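You operate a simulated robot arm through the tools that you are given. There is no shell and no other tool.

You run a simulated robot arm. Do the job below in one go: nothing can be reset, and whatever is moved stays where it is left.

TASK
Set the grey clamp at plate 26 and the blue clamp at 62.
Fine: each pointer in its plate's band, both clamps locked again; the crank stays.

It is judged by the outcome, as a careful person would: the job done as asked, and still so three seconds after it is handed in. It fails if anything else is knocked over, pushed out of place, dropped, spilled or broken.

THE ROBOT
A 7-joint arm with a two-finger parallel gripper, fixed in place. Base frame: the origin is at the foot of the arm, x ahead of it, y to its left, z up. Units: m, rad, N and s.
With the tool pointing down near the work surface it reaches from about 0.4 to 0.9 m from the base axis. Its first joint turns from -2.496 to 2.496 rad. Payload 3 kg.
The tool frame sits at the grasp point between the pads (the TCP): z along the fingers, y along the line on which they close. The tips reach 0.03 m beyond it. The gripper opens to 0.094 m. The fingers are 0.028 m wide and 0.01 m thick; the gripper's body (0.05 by 0.096 m) begins 0.055 m behind the TCP.
Orientation is that of the tool frame in the base frame, as a unit quaternion [x, y, z, w]. With the fingers straight down and closing along the base's y, the tool's x points along the base's -x, its y along +y and its z along -z.

THE INTERFACE
- The arm moves only by the tool apply_moves. Its argument "increments" is a list of rows, each a list of 3 entries, a list of its own where there are three numbers: the shift along the tool's x, y, z in units of 20 mm (1.0 is 20 mm), then the turn, a rotation vector about the tool's x, y, z in units of 5 degrees (1.0 is 5 degrees), then the gripper command, from -1 (shut) to 1 (fully open), values between in proportion. In form: [[[dx, dy, dz], [rx, ry, rz], grip], ...]. A call has 1 to 20 rows; each row shifts and turns the commanded pose from where the row before left it, along the tool's axes as they then stand. A call with a number of a shift or a turn outside -1 to 1 is refused whole. Each row takes 0.2 s and may step no farther than 0.05 m and 0.15 rad from the row before; otherwise, or with a gripper value out of range, the whole call is refused. Where a pose cannot be reached the arm comes as near as it can. A force on the tool above 70 N (or 10 N above the force at the start of the call, whichever is more), or a blocked arm, ends the call early, and 0.2 s more pass. The fingers move at their own pace (about 0.072 m/s each) and stop on an object; they squeeze with about 39 N. The grip force told is the motor's: it shows also when the fingers shut on nothing. Time passes only in rows, and 0.2 s behind the last, so rows that do not move let the fingers close. It gives the time, the measured TCP pose, the force on the tool (base axes), the opening and the grip force at its end, in the units of the frame above (readings bear some noise), with the torque about the TCP (base axes, N m) and any sound that the robot's microphone picked up.
- Cameras (640 x 400 px; columns grow to the right, rows downward): "scene" is fixed at [0.2242, 0.6588, 1.4393]; the picture's right is [-0.79, -0.61, 0.00], its down [-0.57, 0.73, -0.38] and it looks along [0.23, -0.30, -0.93] (base axes); focal length 214 px, centre (320, 200). "wrist" rides on the gripper at [0.076, 0.014, -0.103] in the tool frame; the picture's right is [-0.18, 0.98, 0.00], its down [-0.75, -0.14, -0.64] and it looks along [-0.63, -0.12, 0.77] (tool axes); focal length 243 px, centre (320, 200). There is no depth. A picture from a camera that has moved, and an enlarged one, comes with that camera's place and axes in the base frame and with its lens. The place of the scene camera against the robot may be out by one fixed shift of up to 0.025 m in any direction.
- camera(camera): a new picture of that camera. No time passes.
- inspect(camera, box): a new picture of the part [left, top, right, bottom] of that camera's present view, enlarged. No time passes.
- close_job(): hands the job in; it is judged then, once.

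Nothing tells you positions but the pictures and the camera data. Unless the task says otherwise, let go and move clear before handing in.

The tools are called after "Request:" by a JSON object that holds its "fn" and its "kwargs". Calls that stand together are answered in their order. apply_moves: Moves the arm, as the interface text tells. Its arguments: {"type":"object","properties":{"increments":{"type":"array"}},"required":["increments"]} The other tools are called the same way: camera (camera) takes a picture; inspect (camera, box) takes an enlarged picture of a part of a camera's view; close_job () hands the job in.

At the start:

```text
time_s: 0.0
tool_pos: [0.4328, 0.2907, 1.1221]
orientation: [0.0, 1.0, 0.0, -0.001]
wrist_force: [0.6, -0.4, 0.2]
wrist_torque: [0.0, 0.02, 0.01]
opening: 0.094
grip_force: 0.2
```

scene: 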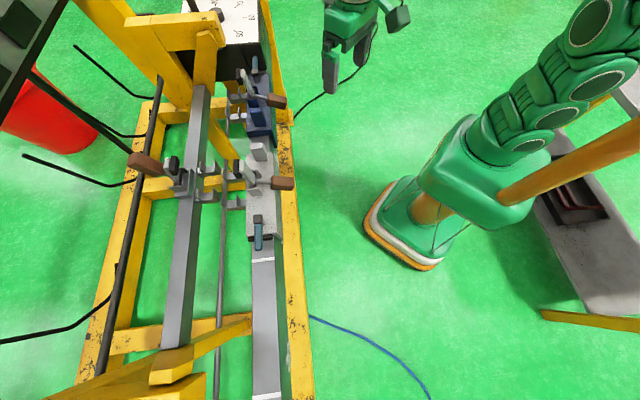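
wrist: 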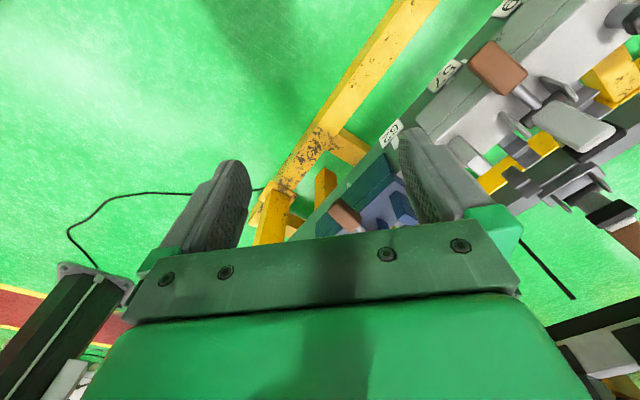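

I see a yellow frame with a rail carrying a grey and a blue carriage, each with levers and handles. I'll look closer before moving anything.

Request:
{"fn": "inspect", "kwargs": {"camera": "scene", "box": [180, 0, 340, 100]}}

Request:
{"fn": "inspect", "kwargs": {"camera": "scene", "box": [120, 60, 312, 180]}}

Request:
{"fn": "inspect", "kwargs": {"camera": "scene", "box": [120, 140, 320, 265]}}

Request:
{"fn": "inspect", "kwargs": {"camera": "scene", "box": [120, 260, 344, 400]}}

Request:
{"fn": "inspect", "kwargs": {"camera": "wrist", "box": [280, 0, 640, 225]}}

```text
4.00 times, centred on (260, 50) of scene
camera zoom: at [0.2242, 0.6588, 1.4393], right [-0.79, -0.61, 0.0], down [-0.57, 0.73, -0.38], along [0.23, -0.3, -0.93], focal length 858 px, centre (560, 800)
```

zoom: 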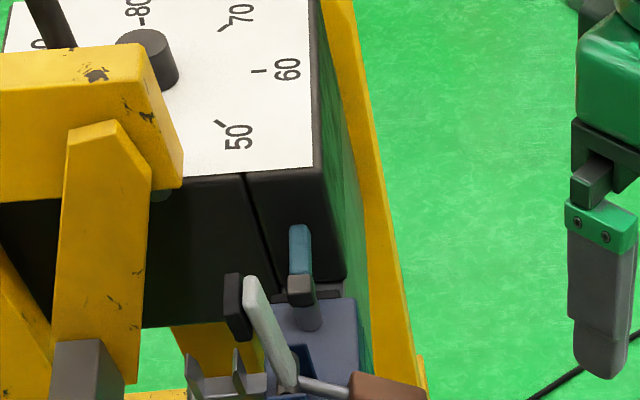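

```text
3.33 times, centred on (216, 120) of scene
camera zoom: at [0.2242, 0.6588, 1.4393], right [-0.79, -0.61, 0.0], down [-0.57, 0.73, -0.38], along [0.23, -0.3, -0.93], focal length 715 px, centre (667, 467)
```

zoom: 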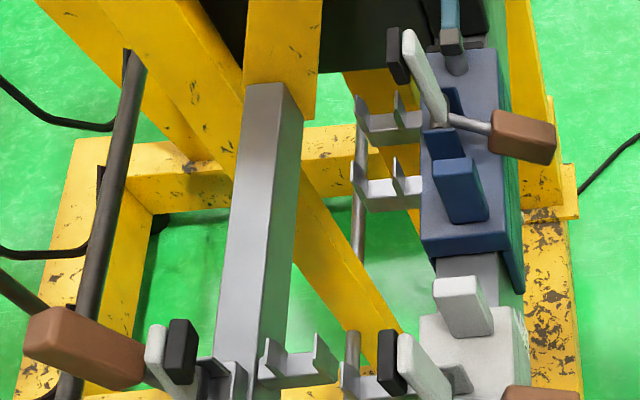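

```text
3.20 times, centred on (220, 202) of scene
camera zoom: at [0.2242, 0.6588, 1.4393], right [-0.79, -0.61, 0.0], down [-0.57, 0.73, -0.38], along [0.23, -0.3, -0.93], focal length 686 px, centre (640, 192)
```

zoom: 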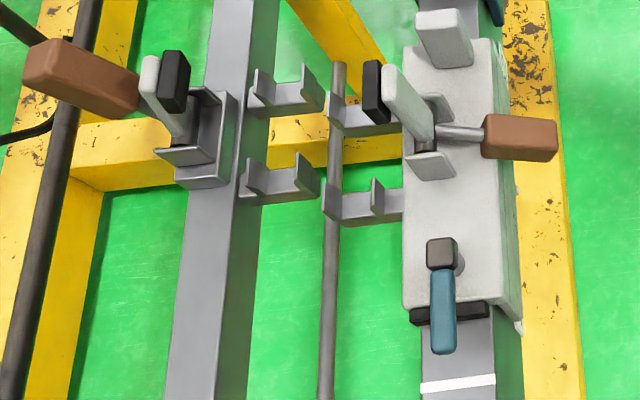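

```text
2.86 times, centred on (232, 330) of scene
camera zoom: at [0.2242, 0.6588, 1.4393], right [-0.79, -0.61, 0.0], down [-0.57, 0.73, -0.38], along [0.23, -0.3, -0.93], focal length 613 px, centre (571, -171)
```

zoom: 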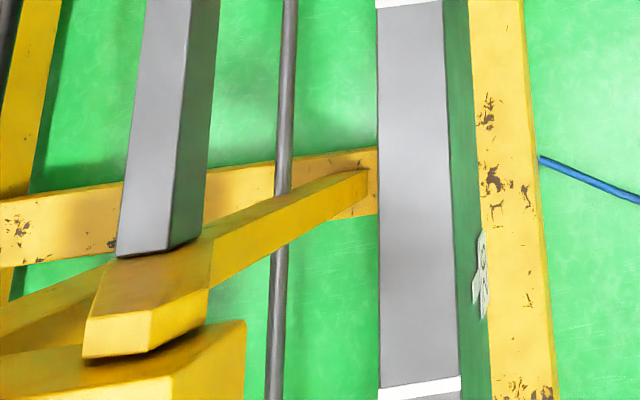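

```text
1.78 times, centred on (460, 112) of wrist
camera zoom: at [0.3556, 0.3057, 1.2241], right [0.18, 0.98, 0.0], down [0.75, -0.14, 0.64], along [0.63, -0.12, -0.77], focal length 431 px, centre (71, 356)
```

zoom: 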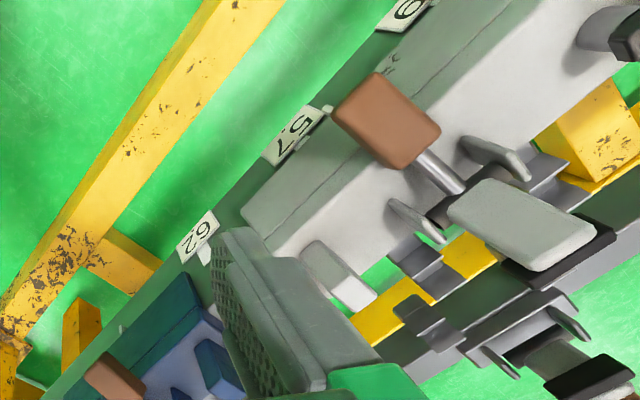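

The rail runs diagonally (roughly from (0.19, 0.89) to (0.95, 0.15)) at about z 0.85, with number plates on the side facing the robot. I'll turn the wrist in place so its camera faces the rail, and then read the plates.

Request:
{"fn": "apply_moves", "kwargs": {"increments": [[[0, 0, 0], [0, 0, -1], 1], [[0, 0, 0], [0, 0, -1], 1], [[0, 0, 0], [0, 0, -1], 1], [[0, 0, 0], [0, 0, -1], 1], [[0, 0, 0], [0, 0, -1], 1], [[0, 0, 0], [0, 0, -1], 1], [[0, 0, 0], [0, 0, -1], 1], [[0, 0, 0], [0, 0, -1], 1], [[0, 0, 0], [0, 0, -1], 1], [[0, 0, 0], [0, 0, -1], 0]]}}

Request:
{"fn": "camera", "kwargs": {"camera": "wrist"}}

Request:
{"fn": "camera", "kwargs": {"camera": "scene"}}

```text
time_s: 2.2
tool_pos: [0.4307, 0.2911, 1.122]
orientation: [-0.424, 0.906, -0.001, 0.0]
wrist_force: [-0.4, -0.5, 0.4]
wrist_torque: [-0.02, 0.05, 0.0]
opening: 0.0468
grip_force: 0.0
```

```text
taken
camera wrist: at [0.3715, 0.2423, 1.2237], right [-0.64, 0.77, 0.0], down [0.59, 0.49, 0.64], along [0.5, 0.41, -0.77], focal length 243 px, centre (320, 200)
```

wrist: 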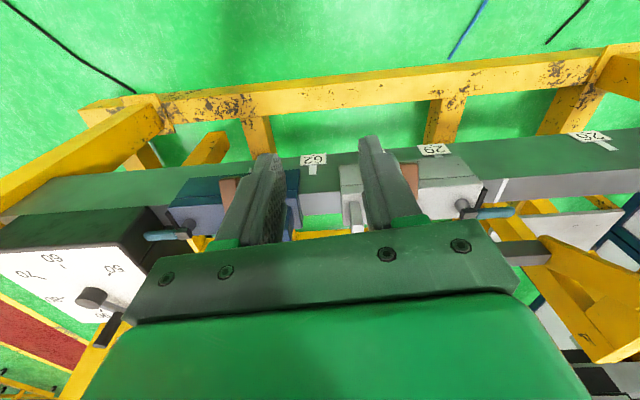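

```text
taken
```

scene: 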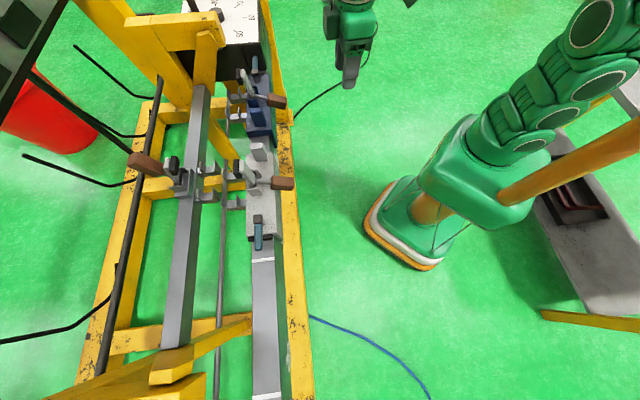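

Request:
{"fn": "inspect", "kwargs": {"camera": "wrist", "box": [120, 130, 320, 255]}}

Request:
{"fn": "inspect", "kwargs": {"camera": "wrist", "box": [260, 120, 460, 245]}}

Request:
{"fn": "inspect", "kwargs": {"camera": "wrist", "box": [400, 110, 640, 260]}}

```text
3.20 times, centred on (220, 192) of wrist
camera zoom: at [0.3715, 0.2423, 1.2237], right [-0.64, 0.77, 0.0], down [0.59, 0.49, 0.64], along [0.5, 0.41, -0.77], focal length 776 px, centre (640, 224)
```

zoom: 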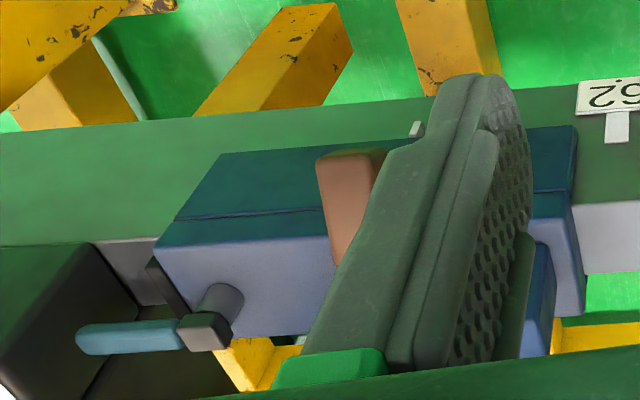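

```text
3.20 times, centred on (360, 182) of wrist
camera zoom: at [0.3715, 0.2423, 1.2237], right [-0.64, 0.77, 0.0], down [0.59, 0.49, 0.64], along [0.5, 0.41, -0.77], focal length 776 px, centre (192, 256)
```

zoom: 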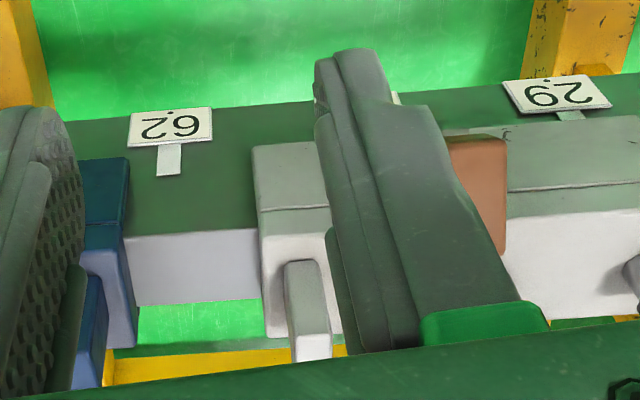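

```text
2.67 times, centred on (520, 185) of wrist
camera zoom: at [0.3715, 0.2423, 1.2237], right [-0.64, 0.77, 0.0], down [0.59, 0.49, 0.64], along [0.5, 0.41, -0.77], focal length 647 px, centre (-213, 240)
```

zoom: 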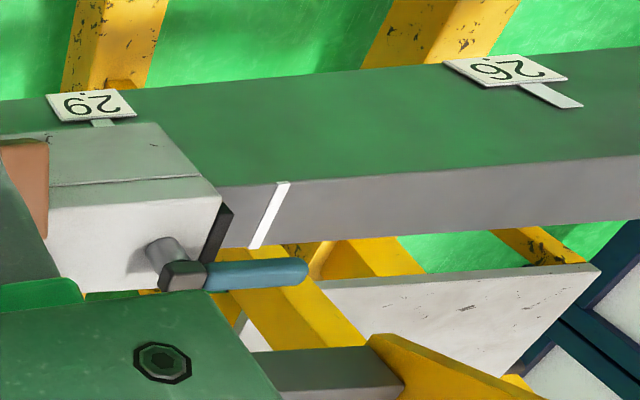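

Request:
{"fn": "inspect", "kwargs": {"camera": "wrist", "box": [290, 145, 338, 175]}}

Request:
{"fn": "inspect", "kwargs": {"camera": "wrist", "box": [409, 135, 457, 165]}}

Request:
{"fn": "inspect", "kwargs": {"camera": "wrist", "box": [564, 123, 624, 160]}}

```text
13.33 times, centred on (314, 160) of wrist
camera zoom: at [0.3715, 0.2423, 1.2237], right [-0.64, 0.77, 0.0], down [0.59, 0.49, 0.64], along [0.5, 0.41, -0.77], focal length 3235 px, centre (400, 733)
```

zoom: 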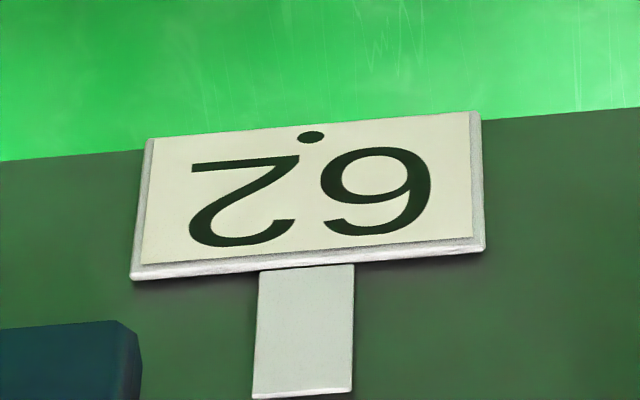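

```text
13.33 times, centred on (433, 150) of wrist
camera zoom: at [0.3715, 0.2423, 1.2237], right [-0.64, 0.77, 0.0], down [0.59, 0.49, 0.64], along [0.5, 0.41, -0.77], focal length 3235 px, centre (-1187, 867)
```

zoom: 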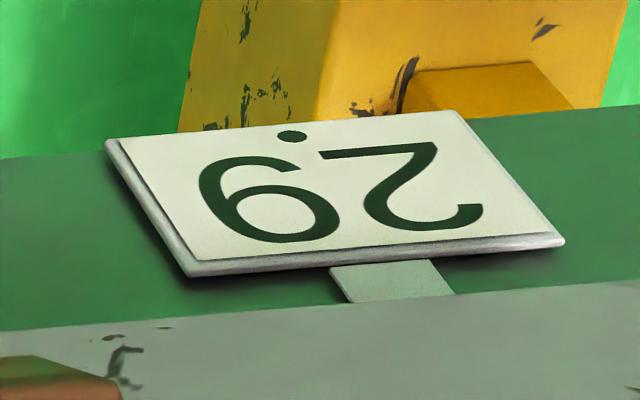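

```text
10.67 times, centred on (594, 142) of wrist
camera zoom: at [0.3715, 0.2423, 1.2237], right [-0.64, 0.77, 0.0], down [0.59, 0.49, 0.64], along [0.5, 0.41, -0.77], focal length 2588 px, centre (-2603, 824)
```

zoom: 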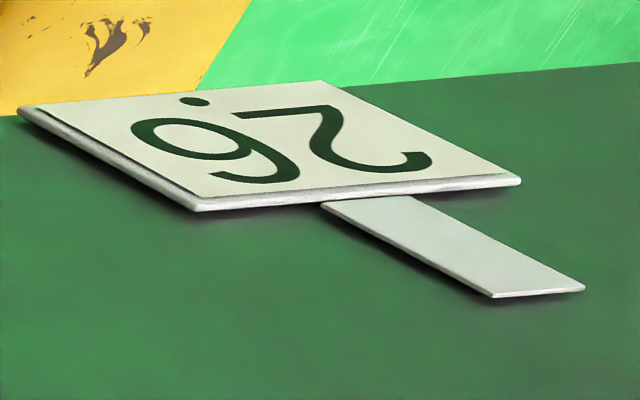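

Reading the plates right way up for the robot side (dot underneath), they run 62, 29, 26 along the rail toward +y. I'll shift sideways along the rail with the gripper shut to get an unobstructed look at the clamps' locks and pointers.

Request:
{"fn": "apply_moves", "kwargs": {"increments": [[[0.5, 1, 0], [0, 0, 1], -1], [[0.5, 1, 0], [0, 0, 0], -1], [[0.5, 1, 0], [0, 0, 0], -1], [[0.5, 1, 0], [0, 0, 0], -1], [[0, 1, 0], [0, 0, 0], -1], [[0, 1, 0], [0, 0, 0], -1], [[0, 1, 0], [0, 0, 0], -1], [[0, 1, 0], [0, 0, 0], -1], [[0, 1, 0], [0, 0, 0], -1], [[0, 1, 0], [0, 0, 0], -1], [[0, 1, 0], [0, 0, 0], -1], [[0, 1, 0], [0, 0, 0], -1]]}}

Request:
{"fn": "camera", "kwargs": {"camera": "wrist"}}

Request:
{"fn": "camera", "kwargs": {"camera": "scene"}}

```text
time_s: 4.8
tool_pos: [0.2241, 0.4408, 1.1414]
orientation: [-0.367, 0.923, 0.096, -0.065]
wrist_force: [0.6, -0.8, -0.3]
wrist_torque: [-0.01, -0.01, -0.01]
opening: 0.0
grip_force: 32.9
```

```text
taken
camera wrist: at [0.1794, 0.3853, 1.2475], right [-0.52, 0.83, 0.21], down [0.76, 0.34, 0.55], along [0.39, 0.45, -0.81], focal length 243 px, centre (320, 200)
```

wrist: 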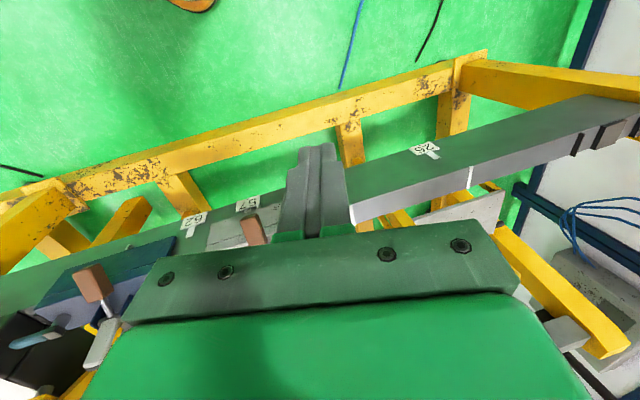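

```text
taken
```

scene: 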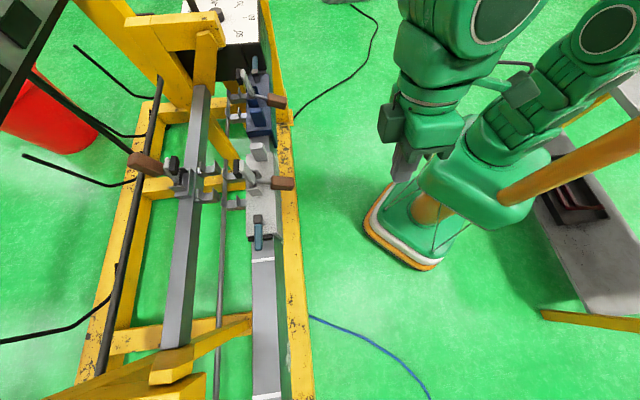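

The arm is folded too tightly here, which tilted the tool. I'll move outward over the rail side and check that the tool comes straight again.

Request:
{"fn": "apply_moves", "kwargs": {"increments": [[[-1, 0.5, 0], [0, 0, 0], -1], [[-1, 0.5, 0], [0, 0, 0], -1], [[-1, 0.5, 0], [0, 0, 0], -1], [[-1, 0.5, 0], [0, 0, 0], -1], [[-1, 0.5, 0], [0, 0, 0], -1], [[0, 0, 0], [0, 0, 0], -1]]}}

Request:
{"fn": "camera", "kwargs": {"camera": "wrist"}}

```text
time_s: 6.2
tool_pos: [0.2679, 0.537, 1.1216]
orientation: [-0.384, 0.924, -0.001, 0.001]
wrist_force: [0.2, 0.0, -0.5]
wrist_torque: [0.01, -0.01, 0.01]
opening: 0.0
grip_force: 32.5
```

```text
taken
camera wrist: at [0.2043, 0.4943, 1.2236], right [-0.57, 0.82, 0.0], down [0.63, 0.43, 0.64], along [0.53, 0.36, -0.77], focal length 243 px, centre (320, 200)
```

wrist: 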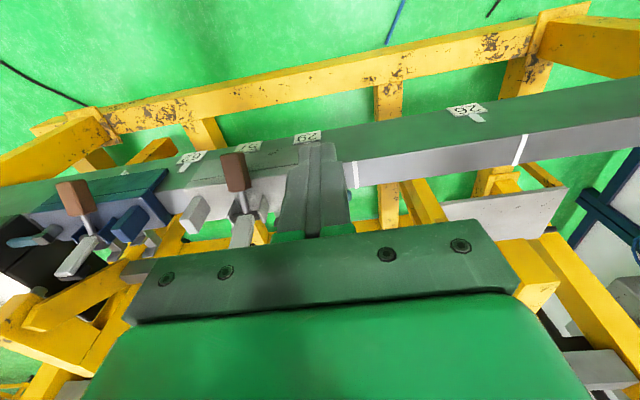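

Request:
{"fn": "inspect", "kwargs": {"camera": "wrist", "box": [160, 115, 340, 227]}}

Request:
{"fn": "inspect", "kwargs": {"camera": "wrist", "box": [0, 150, 180, 262]}}

Request:
{"fn": "inspect", "kwargs": {"camera": "wrist", "box": [340, 80, 600, 242]}}

Request:
{"fn": "inspect", "kwargs": {"camera": "wrist", "box": [100, 130, 340, 280]}}

```text
3.56 times, centred on (250, 171) of wrist
camera zoom: at [0.2043, 0.4943, 1.2236], right [-0.57, 0.82, 0.0], down [0.63, 0.43, 0.64], along [0.53, 0.36, -0.77], focal length 863 px, centre (569, 303)
```

zoom: 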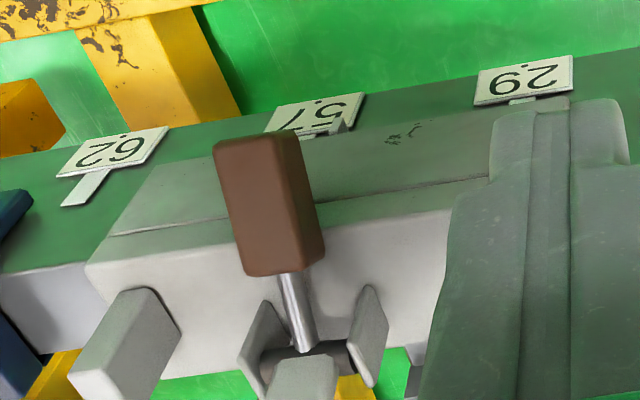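

```text
3.56 times, centred on (90, 206) of wrist
camera zoom: at [0.2043, 0.4943, 1.2236], right [-0.57, 0.82, 0.0], down [0.63, 0.43, 0.64], along [0.53, 0.36, -0.77], focal length 863 px, centre (1138, 179)
```

zoom: 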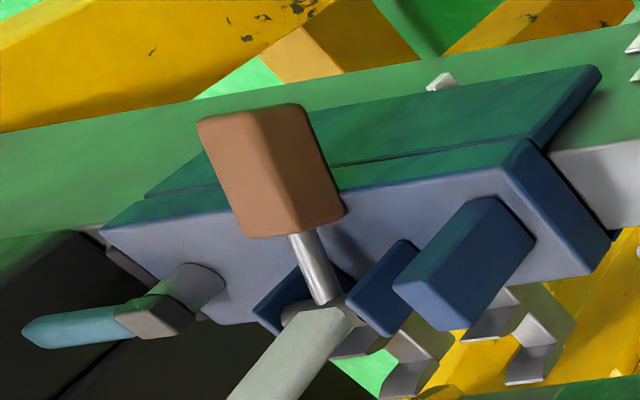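

```text
2.46 times, centred on (470, 161) of wrist
camera zoom: at [0.2043, 0.4943, 1.2236], right [-0.57, 0.82, 0.0], down [0.63, 0.43, 0.64], along [0.53, 0.36, -0.77], focal length 597 px, centre (-49, 296)
```

zoom: 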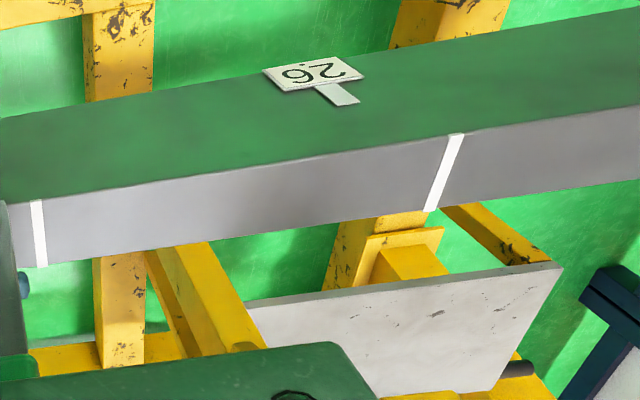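

```text
2.67 times, centred on (220, 205) of wrist
camera zoom: at [0.2043, 0.4943, 1.2236], right [-0.57, 0.82, 0.0], down [0.63, 0.43, 0.64], along [0.53, 0.36, -0.77], focal length 647 px, centre (587, 187)
```

zoom: 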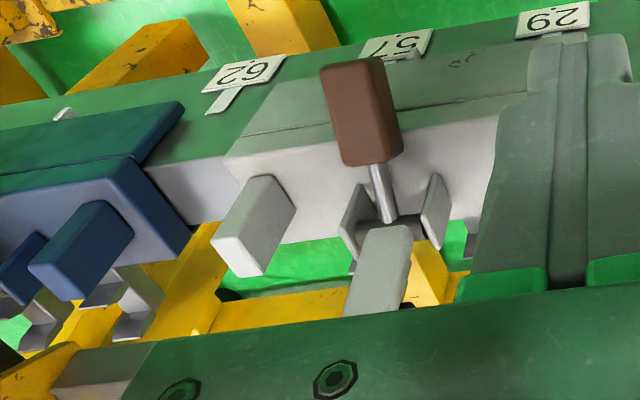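

There are four plates: 62, 57, 29 and 26, with white stems as bands; grey's pointer is now near 57 and blue's is short of 62. I'll move further along and slightly lower to study grey's lock lever.

Request:
{"fn": "apply_moves", "kwargs": {"increments": [[[0, 1, 0.5], [0, 0, 0], -1], [[0, 1, 0.5], [0, 0, 0], -1], [[0, 1, 0.5], [0, 0, 0], -1], [[0, 1, 0.5], [0, 0, 0], -1], [[0, 1, 0.5], [0, 0, 0], -1], [[0, 1, 0.5], [0, 0, 0], -1], [[0, 1, 0], [0, 0, 0], -1], [[0, 1, 0], [0, 0, 0], -1], [[0, 0, 0], [0, 0, 0], -1]]}}

Request:
{"fn": "camera", "kwargs": {"camera": "wrist"}}

Request:
{"fn": "inspect", "kwargs": {"camera": "wrist", "box": [0, 80, 320, 280]}}

```text
time_s: 8.2
tool_pos: [0.1559, 0.6503, 1.0634]
orientation: [-0.383, 0.924, 0.0, 0.0]
wrist_force: [0.3, 0.0, 0.3]
wrist_torque: [-0.01, 0.04, -0.02]
opening: 0.0
grip_force: 33.4
```

```text
taken
camera wrist: at [0.0919, 0.6067, 1.1641], right [-0.57, 0.82, 0.0], down [0.63, 0.43, 0.64], along [0.53, 0.36, -0.77], focal length 243 px, centre (320, 200)
```

wrist: 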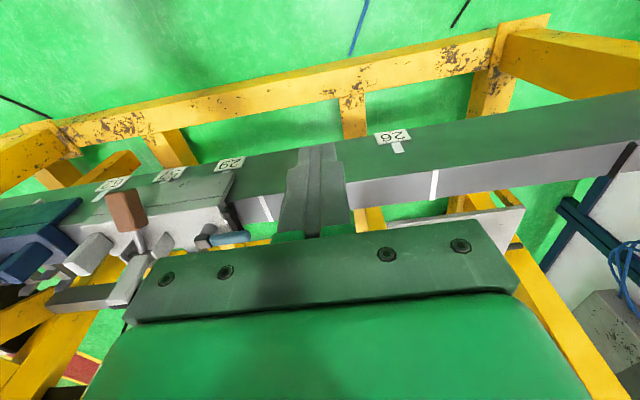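

```text
2.00 times, centred on (160, 180) of wrist
camera zoom: at [0.0919, 0.6067, 1.1641], right [-0.57, 0.82, 0.0], down [0.63, 0.43, 0.64], along [0.53, 0.36, -0.77], focal length 485 px, centre (640, 240)
```

zoom: 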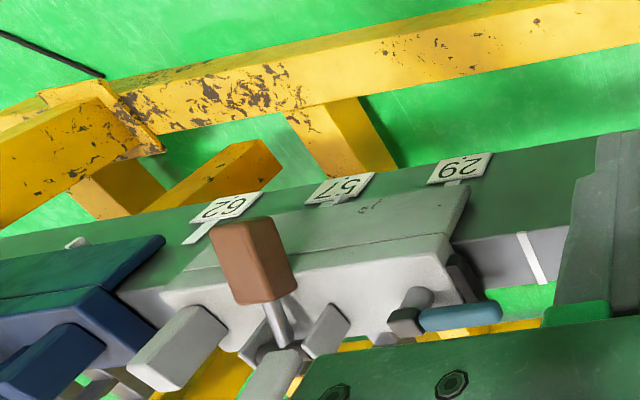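

Request:
{"fn": "apply_moves", "kwargs": {"increments": [[[-1, -1, 0], [0, 0, 0], -1], [[-1, -1, 0], [0, 0, 0], -1], [[-1, -1, 0], [0, 0, 0], -1], [[-1, -1, 0], [0, 0, 0], -1], [[-1, 0, 0], [0, 0, 0], -1], [[0, 0, 0], [0, 0, 0], -1]]}}

Request:
{"fn": "camera", "kwargs": {"camera": "wrist"}}

Request:
{"fn": "inspect", "kwargs": {"camera": "wrist", "box": [0, 100, 320, 300]}}

Request:
{"fn": "camera", "kwargs": {"camera": "scene"}}

```text
time_s: 9.6
tool_pos: [0.2834, 0.663, 1.0626]
orientation: [-0.383, 0.924, 0.0, 0.001]
wrist_force: [-0.5, 0.3, -0.4]
wrist_torque: [0.03, -0.02, 0.0]
opening: 0.0
grip_force: 33.8
```

```text
taken
camera wrist: at [0.2191, 0.6208, 1.1648], right [-0.57, 0.82, 0.0], down [0.63, 0.43, 0.64], along [0.53, 0.36, -0.77], focal length 243 px, centre (320, 200)
```

wrist: 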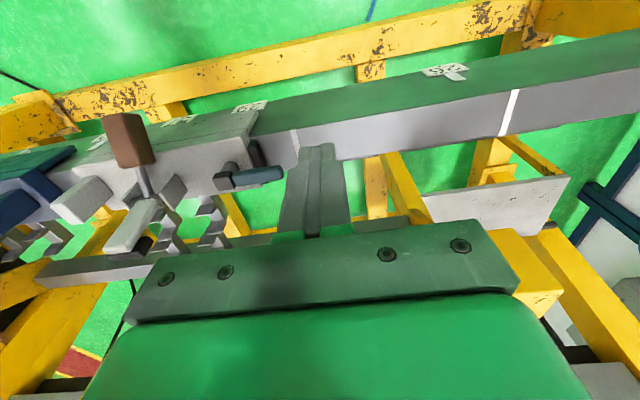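

```text
2.00 times, centred on (160, 200) of wrist
camera zoom: at [0.2191, 0.6208, 1.1648], right [-0.57, 0.82, 0.0], down [0.63, 0.43, 0.64], along [0.53, 0.36, -0.77], focal length 485 px, centre (640, 200)
```

zoom: 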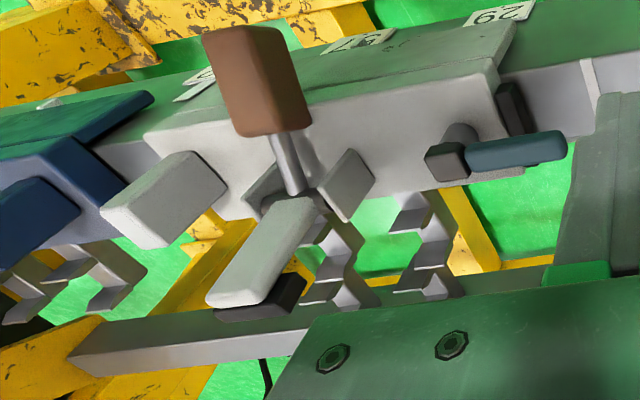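

```text
taken
```

scene: 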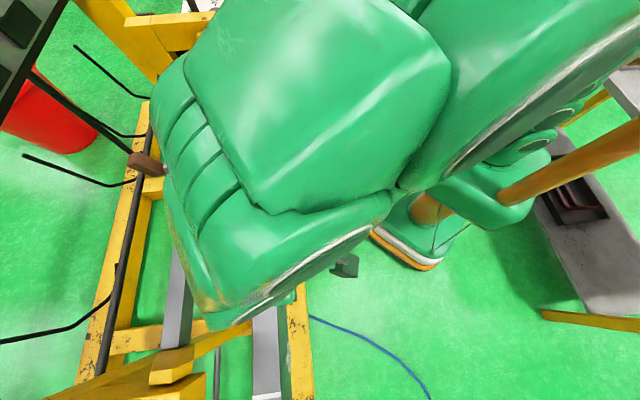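

Request:
{"fn": "inspect", "kwargs": {"camera": "wrist", "box": [190, 120, 310, 195]}}

Request:
{"fn": "inspect", "kwargs": {"camera": "wrist", "box": [40, 90, 200, 190]}}

Request:
{"fn": "inspect", "kwargs": {"camera": "wrist", "box": [60, 170, 220, 270]}}

Request:
{"fn": "inspect", "kwargs": {"camera": "wrist", "box": [380, 40, 620, 190]}}

```text
5.33 times, centred on (250, 158) of wrist
camera zoom: at [0.2191, 0.6208, 1.1648], right [-0.57, 0.82, 0.0], down [0.63, 0.43, 0.64], along [0.53, 0.36, -0.77], focal length 1294 px, centre (693, 427)
```

zoom: 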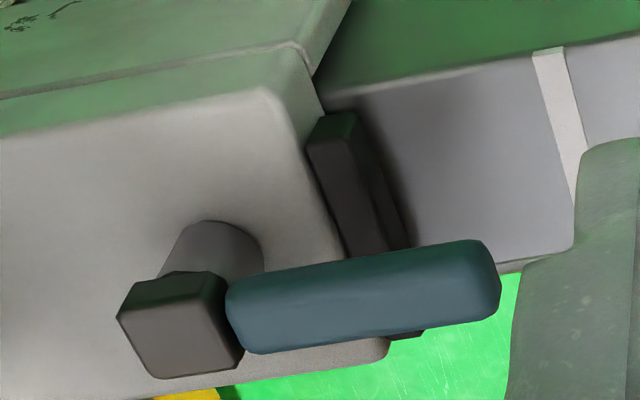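

```text
4.00 times, centred on (120, 140) of wrist
camera zoom: at [0.2191, 0.6208, 1.1648], right [-0.57, 0.82, 0.0], down [0.63, 0.43, 0.64], along [0.53, 0.36, -0.77], focal length 970 px, centre (1120, 440)
```

zoom: 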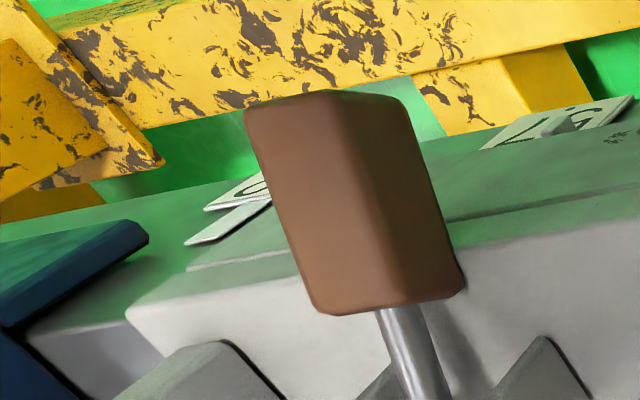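

```text
4.00 times, centred on (140, 220) of wrist
camera zoom: at [0.2191, 0.6208, 1.1648], right [-0.57, 0.82, 0.0], down [0.63, 0.43, 0.64], along [0.53, 0.36, -0.77], focal length 970 px, centre (1040, 120)
```

zoom: 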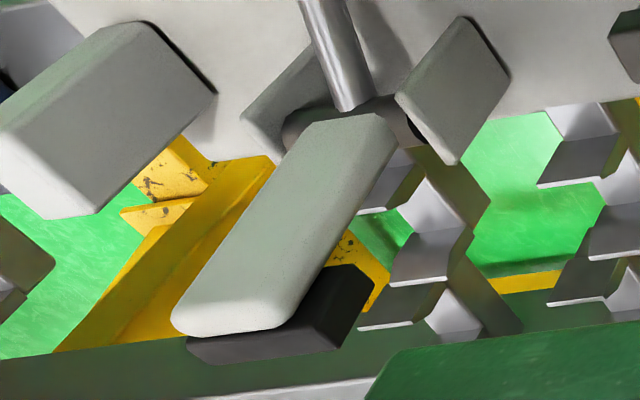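

```text
2.67 times, centred on (500, 115) of wrist
camera zoom: at [0.2191, 0.6208, 1.1648], right [-0.57, 0.82, 0.0], down [0.63, 0.43, 0.64], along [0.53, 0.36, -0.77], focal length 647 px, centre (-160, 427)
```

zoom: 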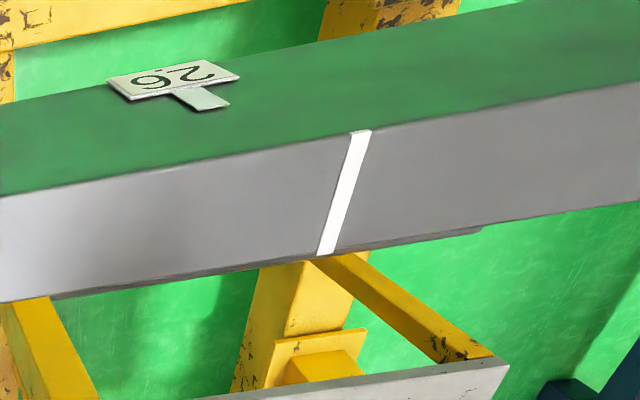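

Grey's lock looks like a vertical post with a blue-grey lever lying along the rail: pivot about (0.432, 0.621, 0.918), tip 7 cm further toward +y. I'll bring the closed fingertips above the far side of that lever and check with a picture before descending.

Request:
{"fn": "apply_moves", "kwargs": {"increments": [[[-1, -0.6, 0], [0, 0, 0], -1], [[-1, -0.6, 0], [0, 0, 0], -1], [[-1, -0.6, 0], [0, 0, 0], -1], [[-1, -0.7, 0], [0, 0, 0], -1], [[-1, -0.7, 0], [0, 0, 0], -1], [[-1, -0.7, 0], [0, 0, 0], -1], [[0, 0, 1], [0, 0, 0], -1], [[0, 0, 1], [0, 0, 0], -1], [[0, 0, 0], [0, 0, 0], -1]]}}

Request:
{"fn": "camera", "kwargs": {"camera": "wrist"}}

Request:
{"fn": "camera", "kwargs": {"camera": "scene"}}

```text
time_s: 11.6
tool_pos: [0.4215, 0.6938, 1.0232]
orientation: [-0.383, 0.924, -0.001, -0.001]
wrist_force: [-0.2, 0.0, 0.0]
wrist_torque: [0.03, -0.01, 0.01]
opening: 0.0
grip_force: 33.1
```

```text
taken
camera wrist: at [0.3582, 0.6496, 1.1246], right [-0.57, 0.82, 0.0], down [0.63, 0.43, 0.64], along [0.53, 0.36, -0.77], focal length 243 px, centre (320, 200)
```

wrist: 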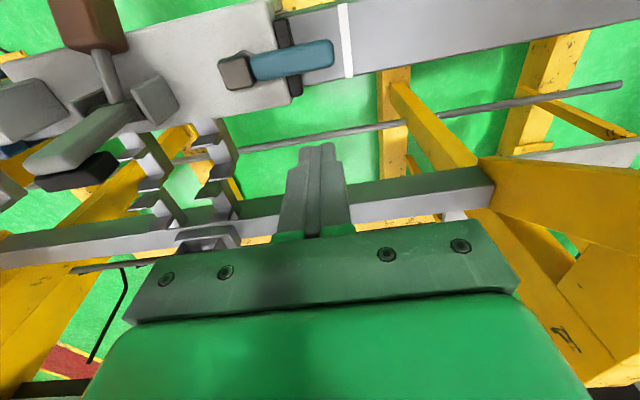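

```text
taken
```

scene: 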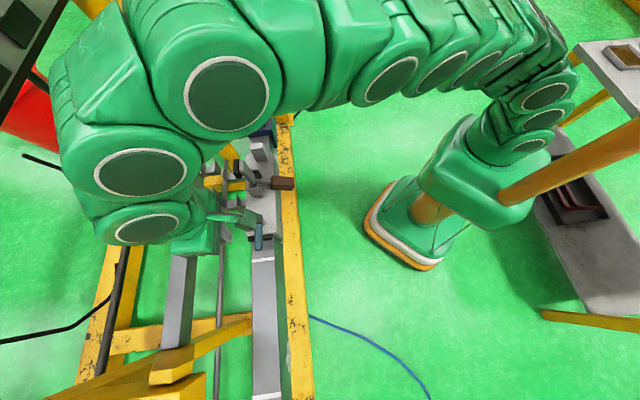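

The view confirms the lever position, and my fingertips sit about 2 cm beyond its far side. I'll descend to lever height and then press it gently toward the robot.

Request:
{"fn": "apply_moves", "kwargs": {"increments": [[[0, 0, 1], [0, 0, 0], -1], [[0, 0, 1], [0, 0, 0], -1], [[0, 0, 1], [0, 0, 0], -1], [[0, 0, 1], [0, 0, 0], -1], [[0, 0, 0.9], [0, 0, 0], -1], [[0.5, 0, 0], [0, 0, 0], -1], [[0.5, 0, 0], [0, 0, 0], -1], [[0.3, 0, 0], [0, 0, 0], -1], [[0, 0, 0], [0, 0, 0], -1]]}}

Request:
{"fn": "camera", "kwargs": {"camera": "wrist"}}

Request:
{"fn": "camera", "kwargs": {"camera": "scene"}}

```text
time_s: 13.6
tool_pos: [0.4036, 0.6751, 0.9248]
orientation: [-0.383, 0.924, -0.001, -0.001]
wrist_force: [1.2, 1.8, 1.9]
wrist_torque: [-0.02, 0.0, -0.01]
opening: 0.0
grip_force: 32.8
```

```text
taken
camera wrist: at [0.3398, 0.6316, 1.0256], right [-0.57, 0.82, 0.0], down [0.63, 0.43, 0.64], along [0.53, 0.36, -0.77], focal length 243 px, centre (320, 200)
```

wrist: 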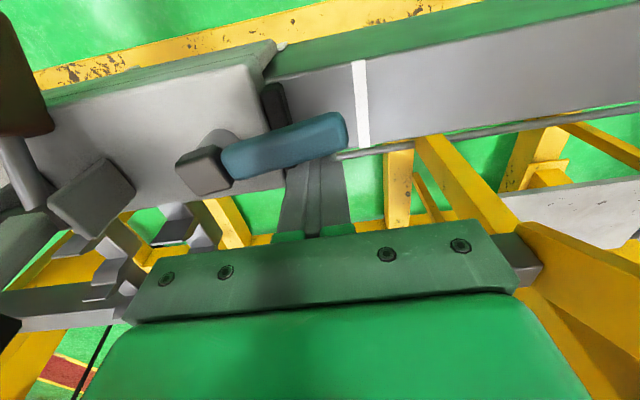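

```text
taken
```

scene: 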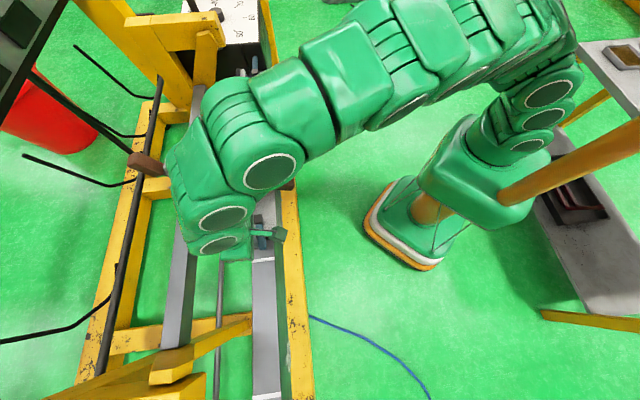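

Contact looks light (about 2 N). I'll press a little further toward the robot and watch the force.

Request:
{"fn": "apply_moves", "kwargs": {"increments": [[[0.25, 0, 0], [0, 0, 0], -1], [[0.25, 0, 0], [0, 0, 0], -1], [[0.25, 0, 0], [0, 0, 0], -1]]}}

Request:
{"fn": "inspect", "kwargs": {"camera": "wrist", "box": [120, 50, 440, 250]}}

```text
time_s: 14.4
tool_pos: [0.3946, 0.6643, 0.923]
orientation: [-0.382, 0.924, 0.0, -0.001]
wrist_force: [0.1, -0.8, 0.4]
wrist_torque: [-0.01, 0.02, 0.01]
opening: 0.0001
grip_force: 32.8
```

```text
2.00 times, centred on (280, 150) of wrist
camera zoom: at [0.3295, 0.6209, 1.0249], right [-0.57, 0.82, 0.0], down [0.63, 0.43, 0.64], along [0.53, 0.36, -0.77], focal length 485 px, centre (400, 300)
```

zoom: 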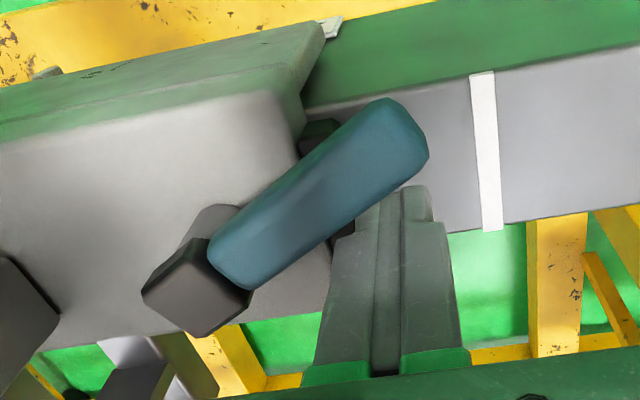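

The lever swings freely about its post toward the robot. I'll keep following the arc until it stops or points across the rail.

Request:
{"fn": "apply_moves", "kwargs": {"increments": [[[0.4, 0, 0], [0, 0, 0], -1], [[0.4, 0, 0], [0, 0, 0], -1], [[0.45, 0, 0], [0, 0, 0], -1], [[0.5, -0.3, 0], [0, 0, 0], -1], [[0.5, -0.4, 0], [0, 0, 0], -1], [[0, 0, 0], [0, 0, 0], -1]]}}

Request:
{"fn": "camera", "kwargs": {"camera": "wrist"}}

```text
time_s: 15.8
tool_pos: [0.3722, 0.6242, 0.9243]
orientation: [-0.384, 0.924, 0.0, 0.0]
wrist_force: [0.3, -0.4, 0.4]
wrist_torque: [0.0, 0.01, 0.0]
opening: 0.0
grip_force: 32.5
```

```text
taken
camera wrist: at [0.3071, 0.5797, 1.0257], right [-0.57, 0.82, 0.0], down [0.63, 0.43, 0.64], along [0.53, 0.36, -0.77], focal length 243 px, centre (320, 200)
```

wrist: 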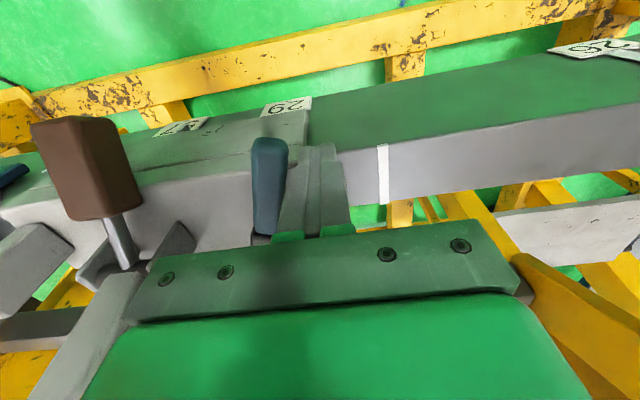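

Request:
{"fn": "apply_moves", "kwargs": {"increments": [[[0.25, -0.4, 0], [0, 0, 0], -1], [[0.25, -0.4, 0], [0, 0, 0], -1], [[0, -0.25, 0], [0, 0, 0], -1], [[0, 0, 0], [0, 0, 0], -1]]}}

Request:
{"fn": "camera", "kwargs": {"camera": "wrist"}}

```text
time_s: 16.8
tool_pos: [0.3795, 0.6027, 0.9242]
orientation: [-0.383, 0.924, 0.0, 0.0]
wrist_force: [-4.5, 3.3, 0.8]
wrist_torque: [-0.03, 0.0, 0.08]
opening: 0.0
grip_force: 33.0
```

```text
taken
camera wrist: at [0.3149, 0.5587, 1.0255], right [-0.57, 0.82, 0.0], down [0.63, 0.43, 0.64], along [0.53, 0.36, -0.77], focal length 243 px, centre (320, 200)
```

wrist: 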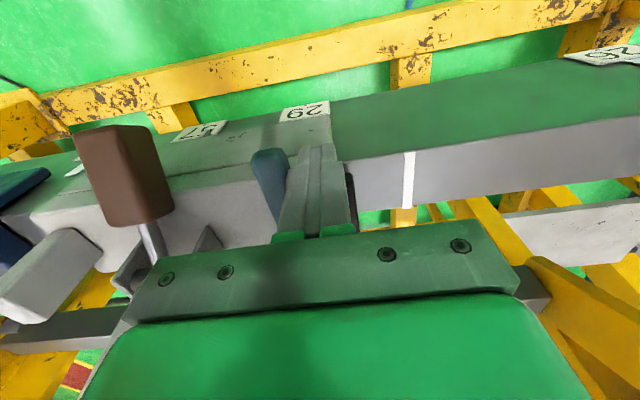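

The lever now points across the rail toward the robot and there is a small resisting force, so it seems at its stop. I'll back off, lift and look.

Request:
{"fn": "apply_moves", "kwargs": {"increments": [[[0, 0.7, 0], [0, 0, 0], -1], [[0, 0.7, 0], [0, 0, 0], -1], [[0, 0, -1], [0, 0, 0], -1], [[0, 0, -1], [0, 0, 0], -1], [[0, 0, -1], [0, 0, 0], -1], [[0, 0, -1], [0, 0, 0], -1], [[0, 1, -1], [0, 0, 0], -1], [[0, 1, 0], [0, 0, 0], -1], [[0, 1, 0], [0, 0, 0], -1], [[0, 0, 0], [0, 0, 0], -1]]}}

Request:
{"fn": "camera", "kwargs": {"camera": "wrist"}}

Request:
{"fn": "inspect", "kwargs": {"camera": "wrist", "box": [60, 60, 300, 210]}}

Request:
{"fn": "inspect", "kwargs": {"camera": "scene", "box": [200, 40, 320, 265]}}

```text
time_s: 19.0
tool_pos: [0.315, 0.6636, 1.0234]
orientation: [-0.382, 0.924, 0.0, 0.0]
wrist_force: [-0.2, -0.5, 0.4]
wrist_torque: [-0.01, -0.01, 0.0]
opening: 0.0
grip_force: 32.9
```

```text
taken
camera wrist: at [0.2519, 0.6204, 1.1252], right [-0.57, 0.82, 0.0], down [0.63, 0.43, 0.64], along [0.53, 0.36, -0.77], focal length 243 px, centre (320, 200)
```

wrist: 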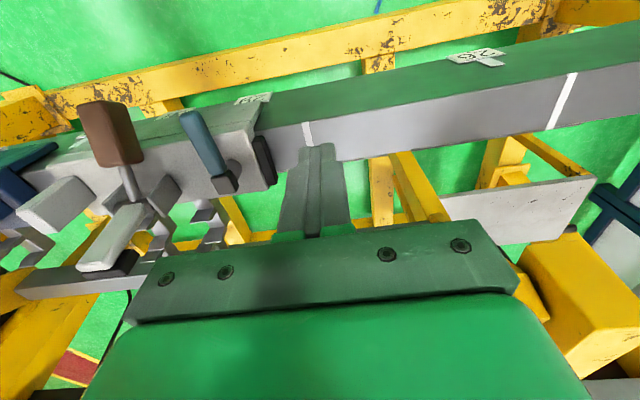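

```text
2.67 times, centred on (180, 135) of wrist
camera zoom: at [0.2519, 0.6204, 1.1252], right [-0.57, 0.82, 0.0], down [0.63, 0.43, 0.64], along [0.53, 0.36, -0.77], focal length 647 px, centre (693, 373)
```

zoom: 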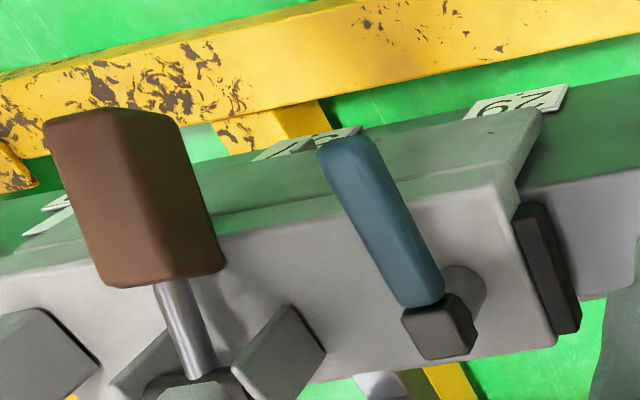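

```text
1.78 times, centred on (260, 152) of scene
camera zoom: at [0.2242, 0.6588, 1.4393], right [-0.79, -0.61, 0.0], down [-0.57, 0.73, -0.38], along [0.23, -0.3, -0.93], focal length 381 px, centre (427, 284)
```

zoom: 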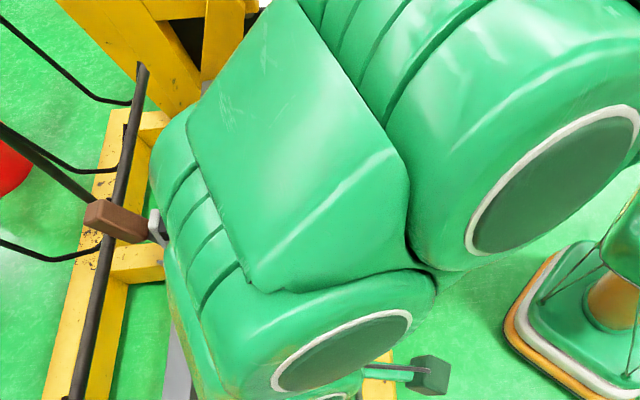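

Grey's lever is now across the rail. Next I'll shift toward grey's push block and the gap to the blue clamp to measure them.

Request:
{"fn": "apply_moves", "kwargs": {"increments": [[[-0.3, -1, 0], [0, 0, 0], -1], [[-0.3, -1, 0], [0, 0, 0], -1], [[-0.3, -1, 0], [0, 0, 0], -1], [[-0.3, -1, 0], [0, 0, 0], -1], [[-0.2, -1, 0], [0, 0, 0], -1], [[0, -1, 0], [0, 0, 0], -1], [[0, 0, 0], [0, 0, 0], -1]]}}

Request:
{"fn": "camera", "kwargs": {"camera": "wrist"}}

Request:
{"fn": "inspect", "kwargs": {"camera": "wrist", "box": [0, 60, 320, 260]}}

```text
time_s: 20.6
tool_pos: [0.4217, 0.5983, 1.0247]
orientation: [-0.384, 0.923, 0.001, 0.0]
wrist_force: [-0.1, -0.6, -0.1]
wrist_torque: [0.01, -0.04, 0.03]
opening: 0.0
grip_force: 32.6
```

```text
taken
camera wrist: at [0.3573, 0.555, 1.1265], right [-0.57, 0.82, 0.0], down [0.63, 0.43, 0.64], along [0.53, 0.36, -0.77], focal length 243 px, centre (320, 200)
```

wrist: 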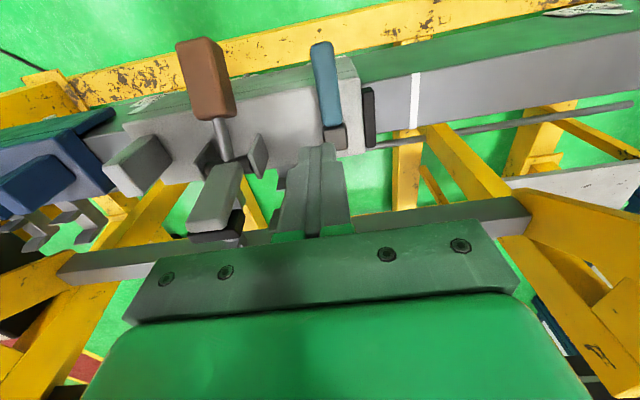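

```text
2.00 times, centred on (160, 160) of wrist
camera zoom: at [0.3573, 0.555, 1.1265], right [-0.57, 0.82, 0.0], down [0.63, 0.43, 0.64], along [0.53, 0.36, -0.77], focal length 485 px, centre (640, 280)
```

zoom: 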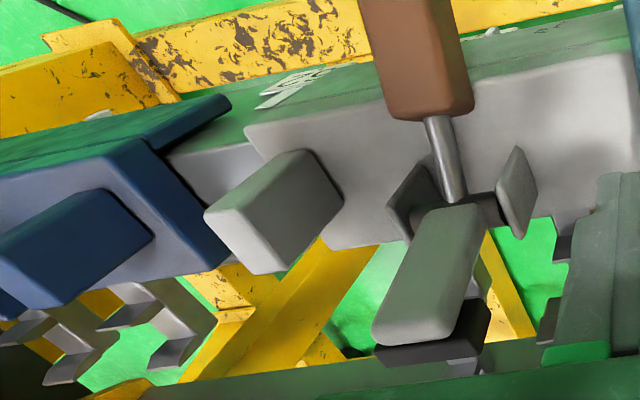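

Request:
{"fn": "inspect", "kwargs": {"camera": "wrist", "box": [80, 120, 200, 210]}}

Request:
{"fn": "inspect", "kwargs": {"camera": "wrist", "box": [0, 80, 160, 200]}}

```text
4.44 times, centred on (140, 165) of wrist
camera zoom: at [0.3573, 0.555, 1.1265], right [-0.57, 0.82, 0.0], down [0.63, 0.43, 0.64], along [0.53, 0.36, -0.77], focal length 1078 px, centre (1120, 356)
```

zoom: 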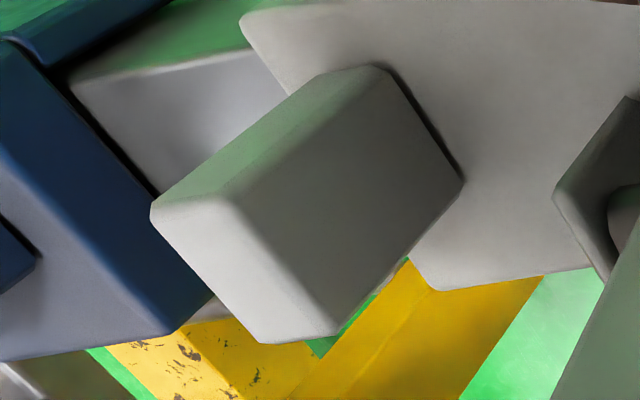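

```text
3.33 times, centred on (80, 140) of wrist
camera zoom: at [0.3573, 0.555, 1.1265], right [-0.57, 0.82, 0.0], down [0.63, 0.43, 0.64], along [0.53, 0.36, -0.77], focal length 809 px, centre (1120, 400)
```

zoom: 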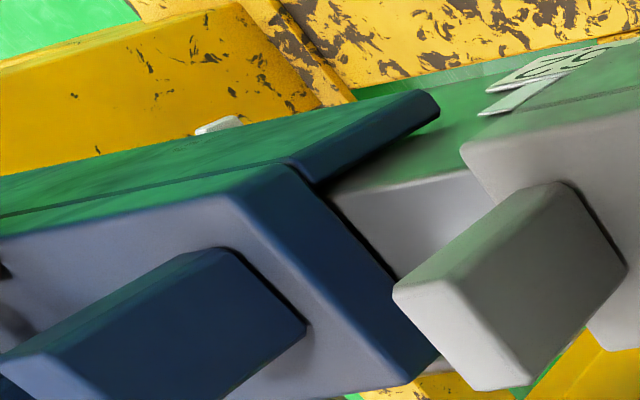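

Grey's push block is about 2 × 4 cm with its top near z 0.93, centred around (0.576, 0.486). I'll move above it with the fingers part open, and check alignment before lowering.

Request:
{"fn": "apply_moves", "kwargs": {"increments": [[[-0.15, -1, 0], [0, 0, 0], 0.06], [[-0.15, -1, 0], [0, 0, 0], 0.06], [[-0.15, -1, 0], [0, 0, 0], 0.06], [[-0.15, -1, 0], [0, 0, 0], 0.06], [[-0.15, -1, 0], [0, 0, 0], 0.06], [[-0.15, -1, 0], [0, 0, 0], 0.06], [[-0.15, -1, 0], [0, 0, 0], 0.06], [[-0.15, -1, 0], [0, 0, 0], 0.06], [[-0.15, -1, 0], [0, 0, 0], 0.06], [[-0.15, -0.45, 0], [0, 0, 0], 0.06], [[0, 0, 0], [0, 0, 0], 0.06]]}}

Request:
{"fn": "camera", "kwargs": {"camera": "wrist"}}

Request:
{"fn": "camera", "kwargs": {"camera": "scene"}}

```text
time_s: 23.0
tool_pos: [0.5777, 0.4854, 1.0237]
orientation: [-0.383, 0.924, 0.0, -0.001]
wrist_force: [-0.1, 0.8, -0.3]
wrist_torque: [-0.02, 0.05, -0.03]
opening: 0.0496
grip_force: 0.1
```

```text
taken
camera wrist: at [0.5139, 0.4418, 1.1259], right [-0.57, 0.82, 0.0], down [0.63, 0.43, 0.64], along [0.53, 0.36, -0.77], focal length 243 px, centre (320, 200)
```

wrist: 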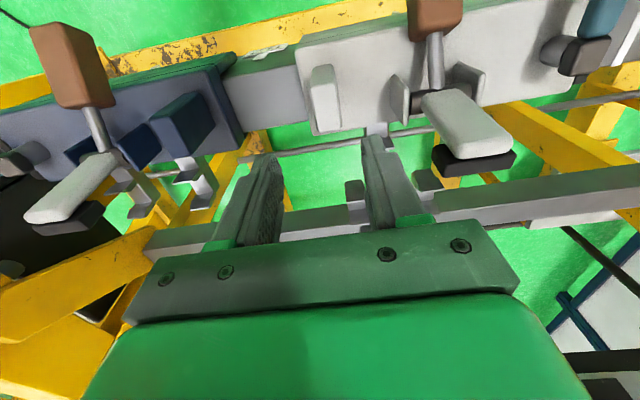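

```text
taken
```

scene: 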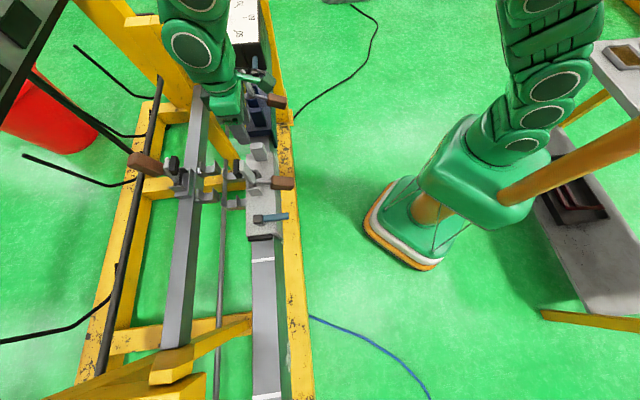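

Alignment is good to within 5 mm. I'll correct that, lower around the block, and close on it.

Request:
{"fn": "apply_moves", "kwargs": {"increments": [[[0.3, 0.25, 0], [0, 0, 0], 0.06], [[0, 0, 1], [0, 0, 0], 0.06], [[0, 0, 1], [0, 0, 0], 0.06], [[0, 0, 1], [0, 0, 0], 0.06], [[0, 0, 1], [0, 0, 0], 0.06], [[0, 0, 1], [0, 0, 0], 0.06], [[0, 0, 0.1], [0, 0, 0], 0.06], [[0, 0, 0], [0, 0, 0], -1], [[0, 0, 0], [0, 0, 0], -1], [[0, 0, 0], [0, 0, 0], -1]]}}

Request:
{"fn": "camera", "kwargs": {"camera": "wrist"}}

```text
time_s: 25.2
tool_pos: [0.569, 0.4862, 0.9215]
orientation: [-0.384, 0.924, 0.0, 0.0]
wrist_force: [-4.1, 1.5, -8.2]
wrist_torque: [0.65, -0.7, 0.06]
opening: 0.0244
grip_force: 44.8
```

```text
taken
camera wrist: at [0.5049, 0.442, 1.0234], right [-0.57, 0.82, 0.0], down [0.63, 0.43, 0.64], along [0.53, 0.36, -0.77], focal length 243 px, centre (320, 200)
```

wrist: 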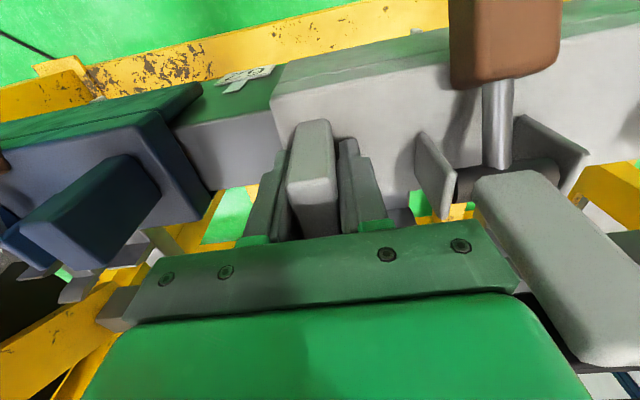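

I have the block gripped. First a small 2 cm test slide along the rail to see whether it is truly free.

Request:
{"fn": "apply_moves", "kwargs": {"increments": [[[0, 0.25, 0], [0, 0, 0], -1], [[0, 0.25, 0], [0, 0, 0], -1], [[0, 0.25, 0], [0, 0, 0], -1], [[0, 0.25, 0], [0, 0, 0], -1]]}}

Request:
{"fn": "camera", "kwargs": {"camera": "wrist"}}

```text
time_s: 26.2
tool_pos: [0.5551, 0.4998, 0.922]
orientation: [-0.382, 0.924, 0.001, 0.0]
wrist_force: [9.8, 6.7, -23.6]
wrist_torque: [0.68, -1.06, 0.06]
opening: 0.0244
grip_force: 44.7
```

```text
taken
camera wrist: at [0.4906, 0.4562, 1.0233], right [-0.57, 0.82, 0.0], down [0.63, 0.43, 0.64], along [0.53, 0.36, -0.77], focal length 243 px, centre (320, 200)
```

wrist: 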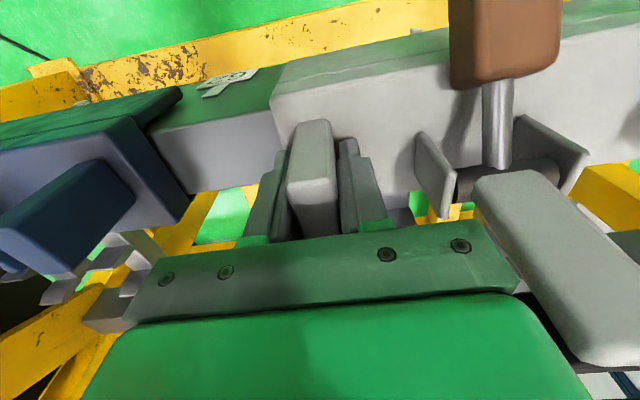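

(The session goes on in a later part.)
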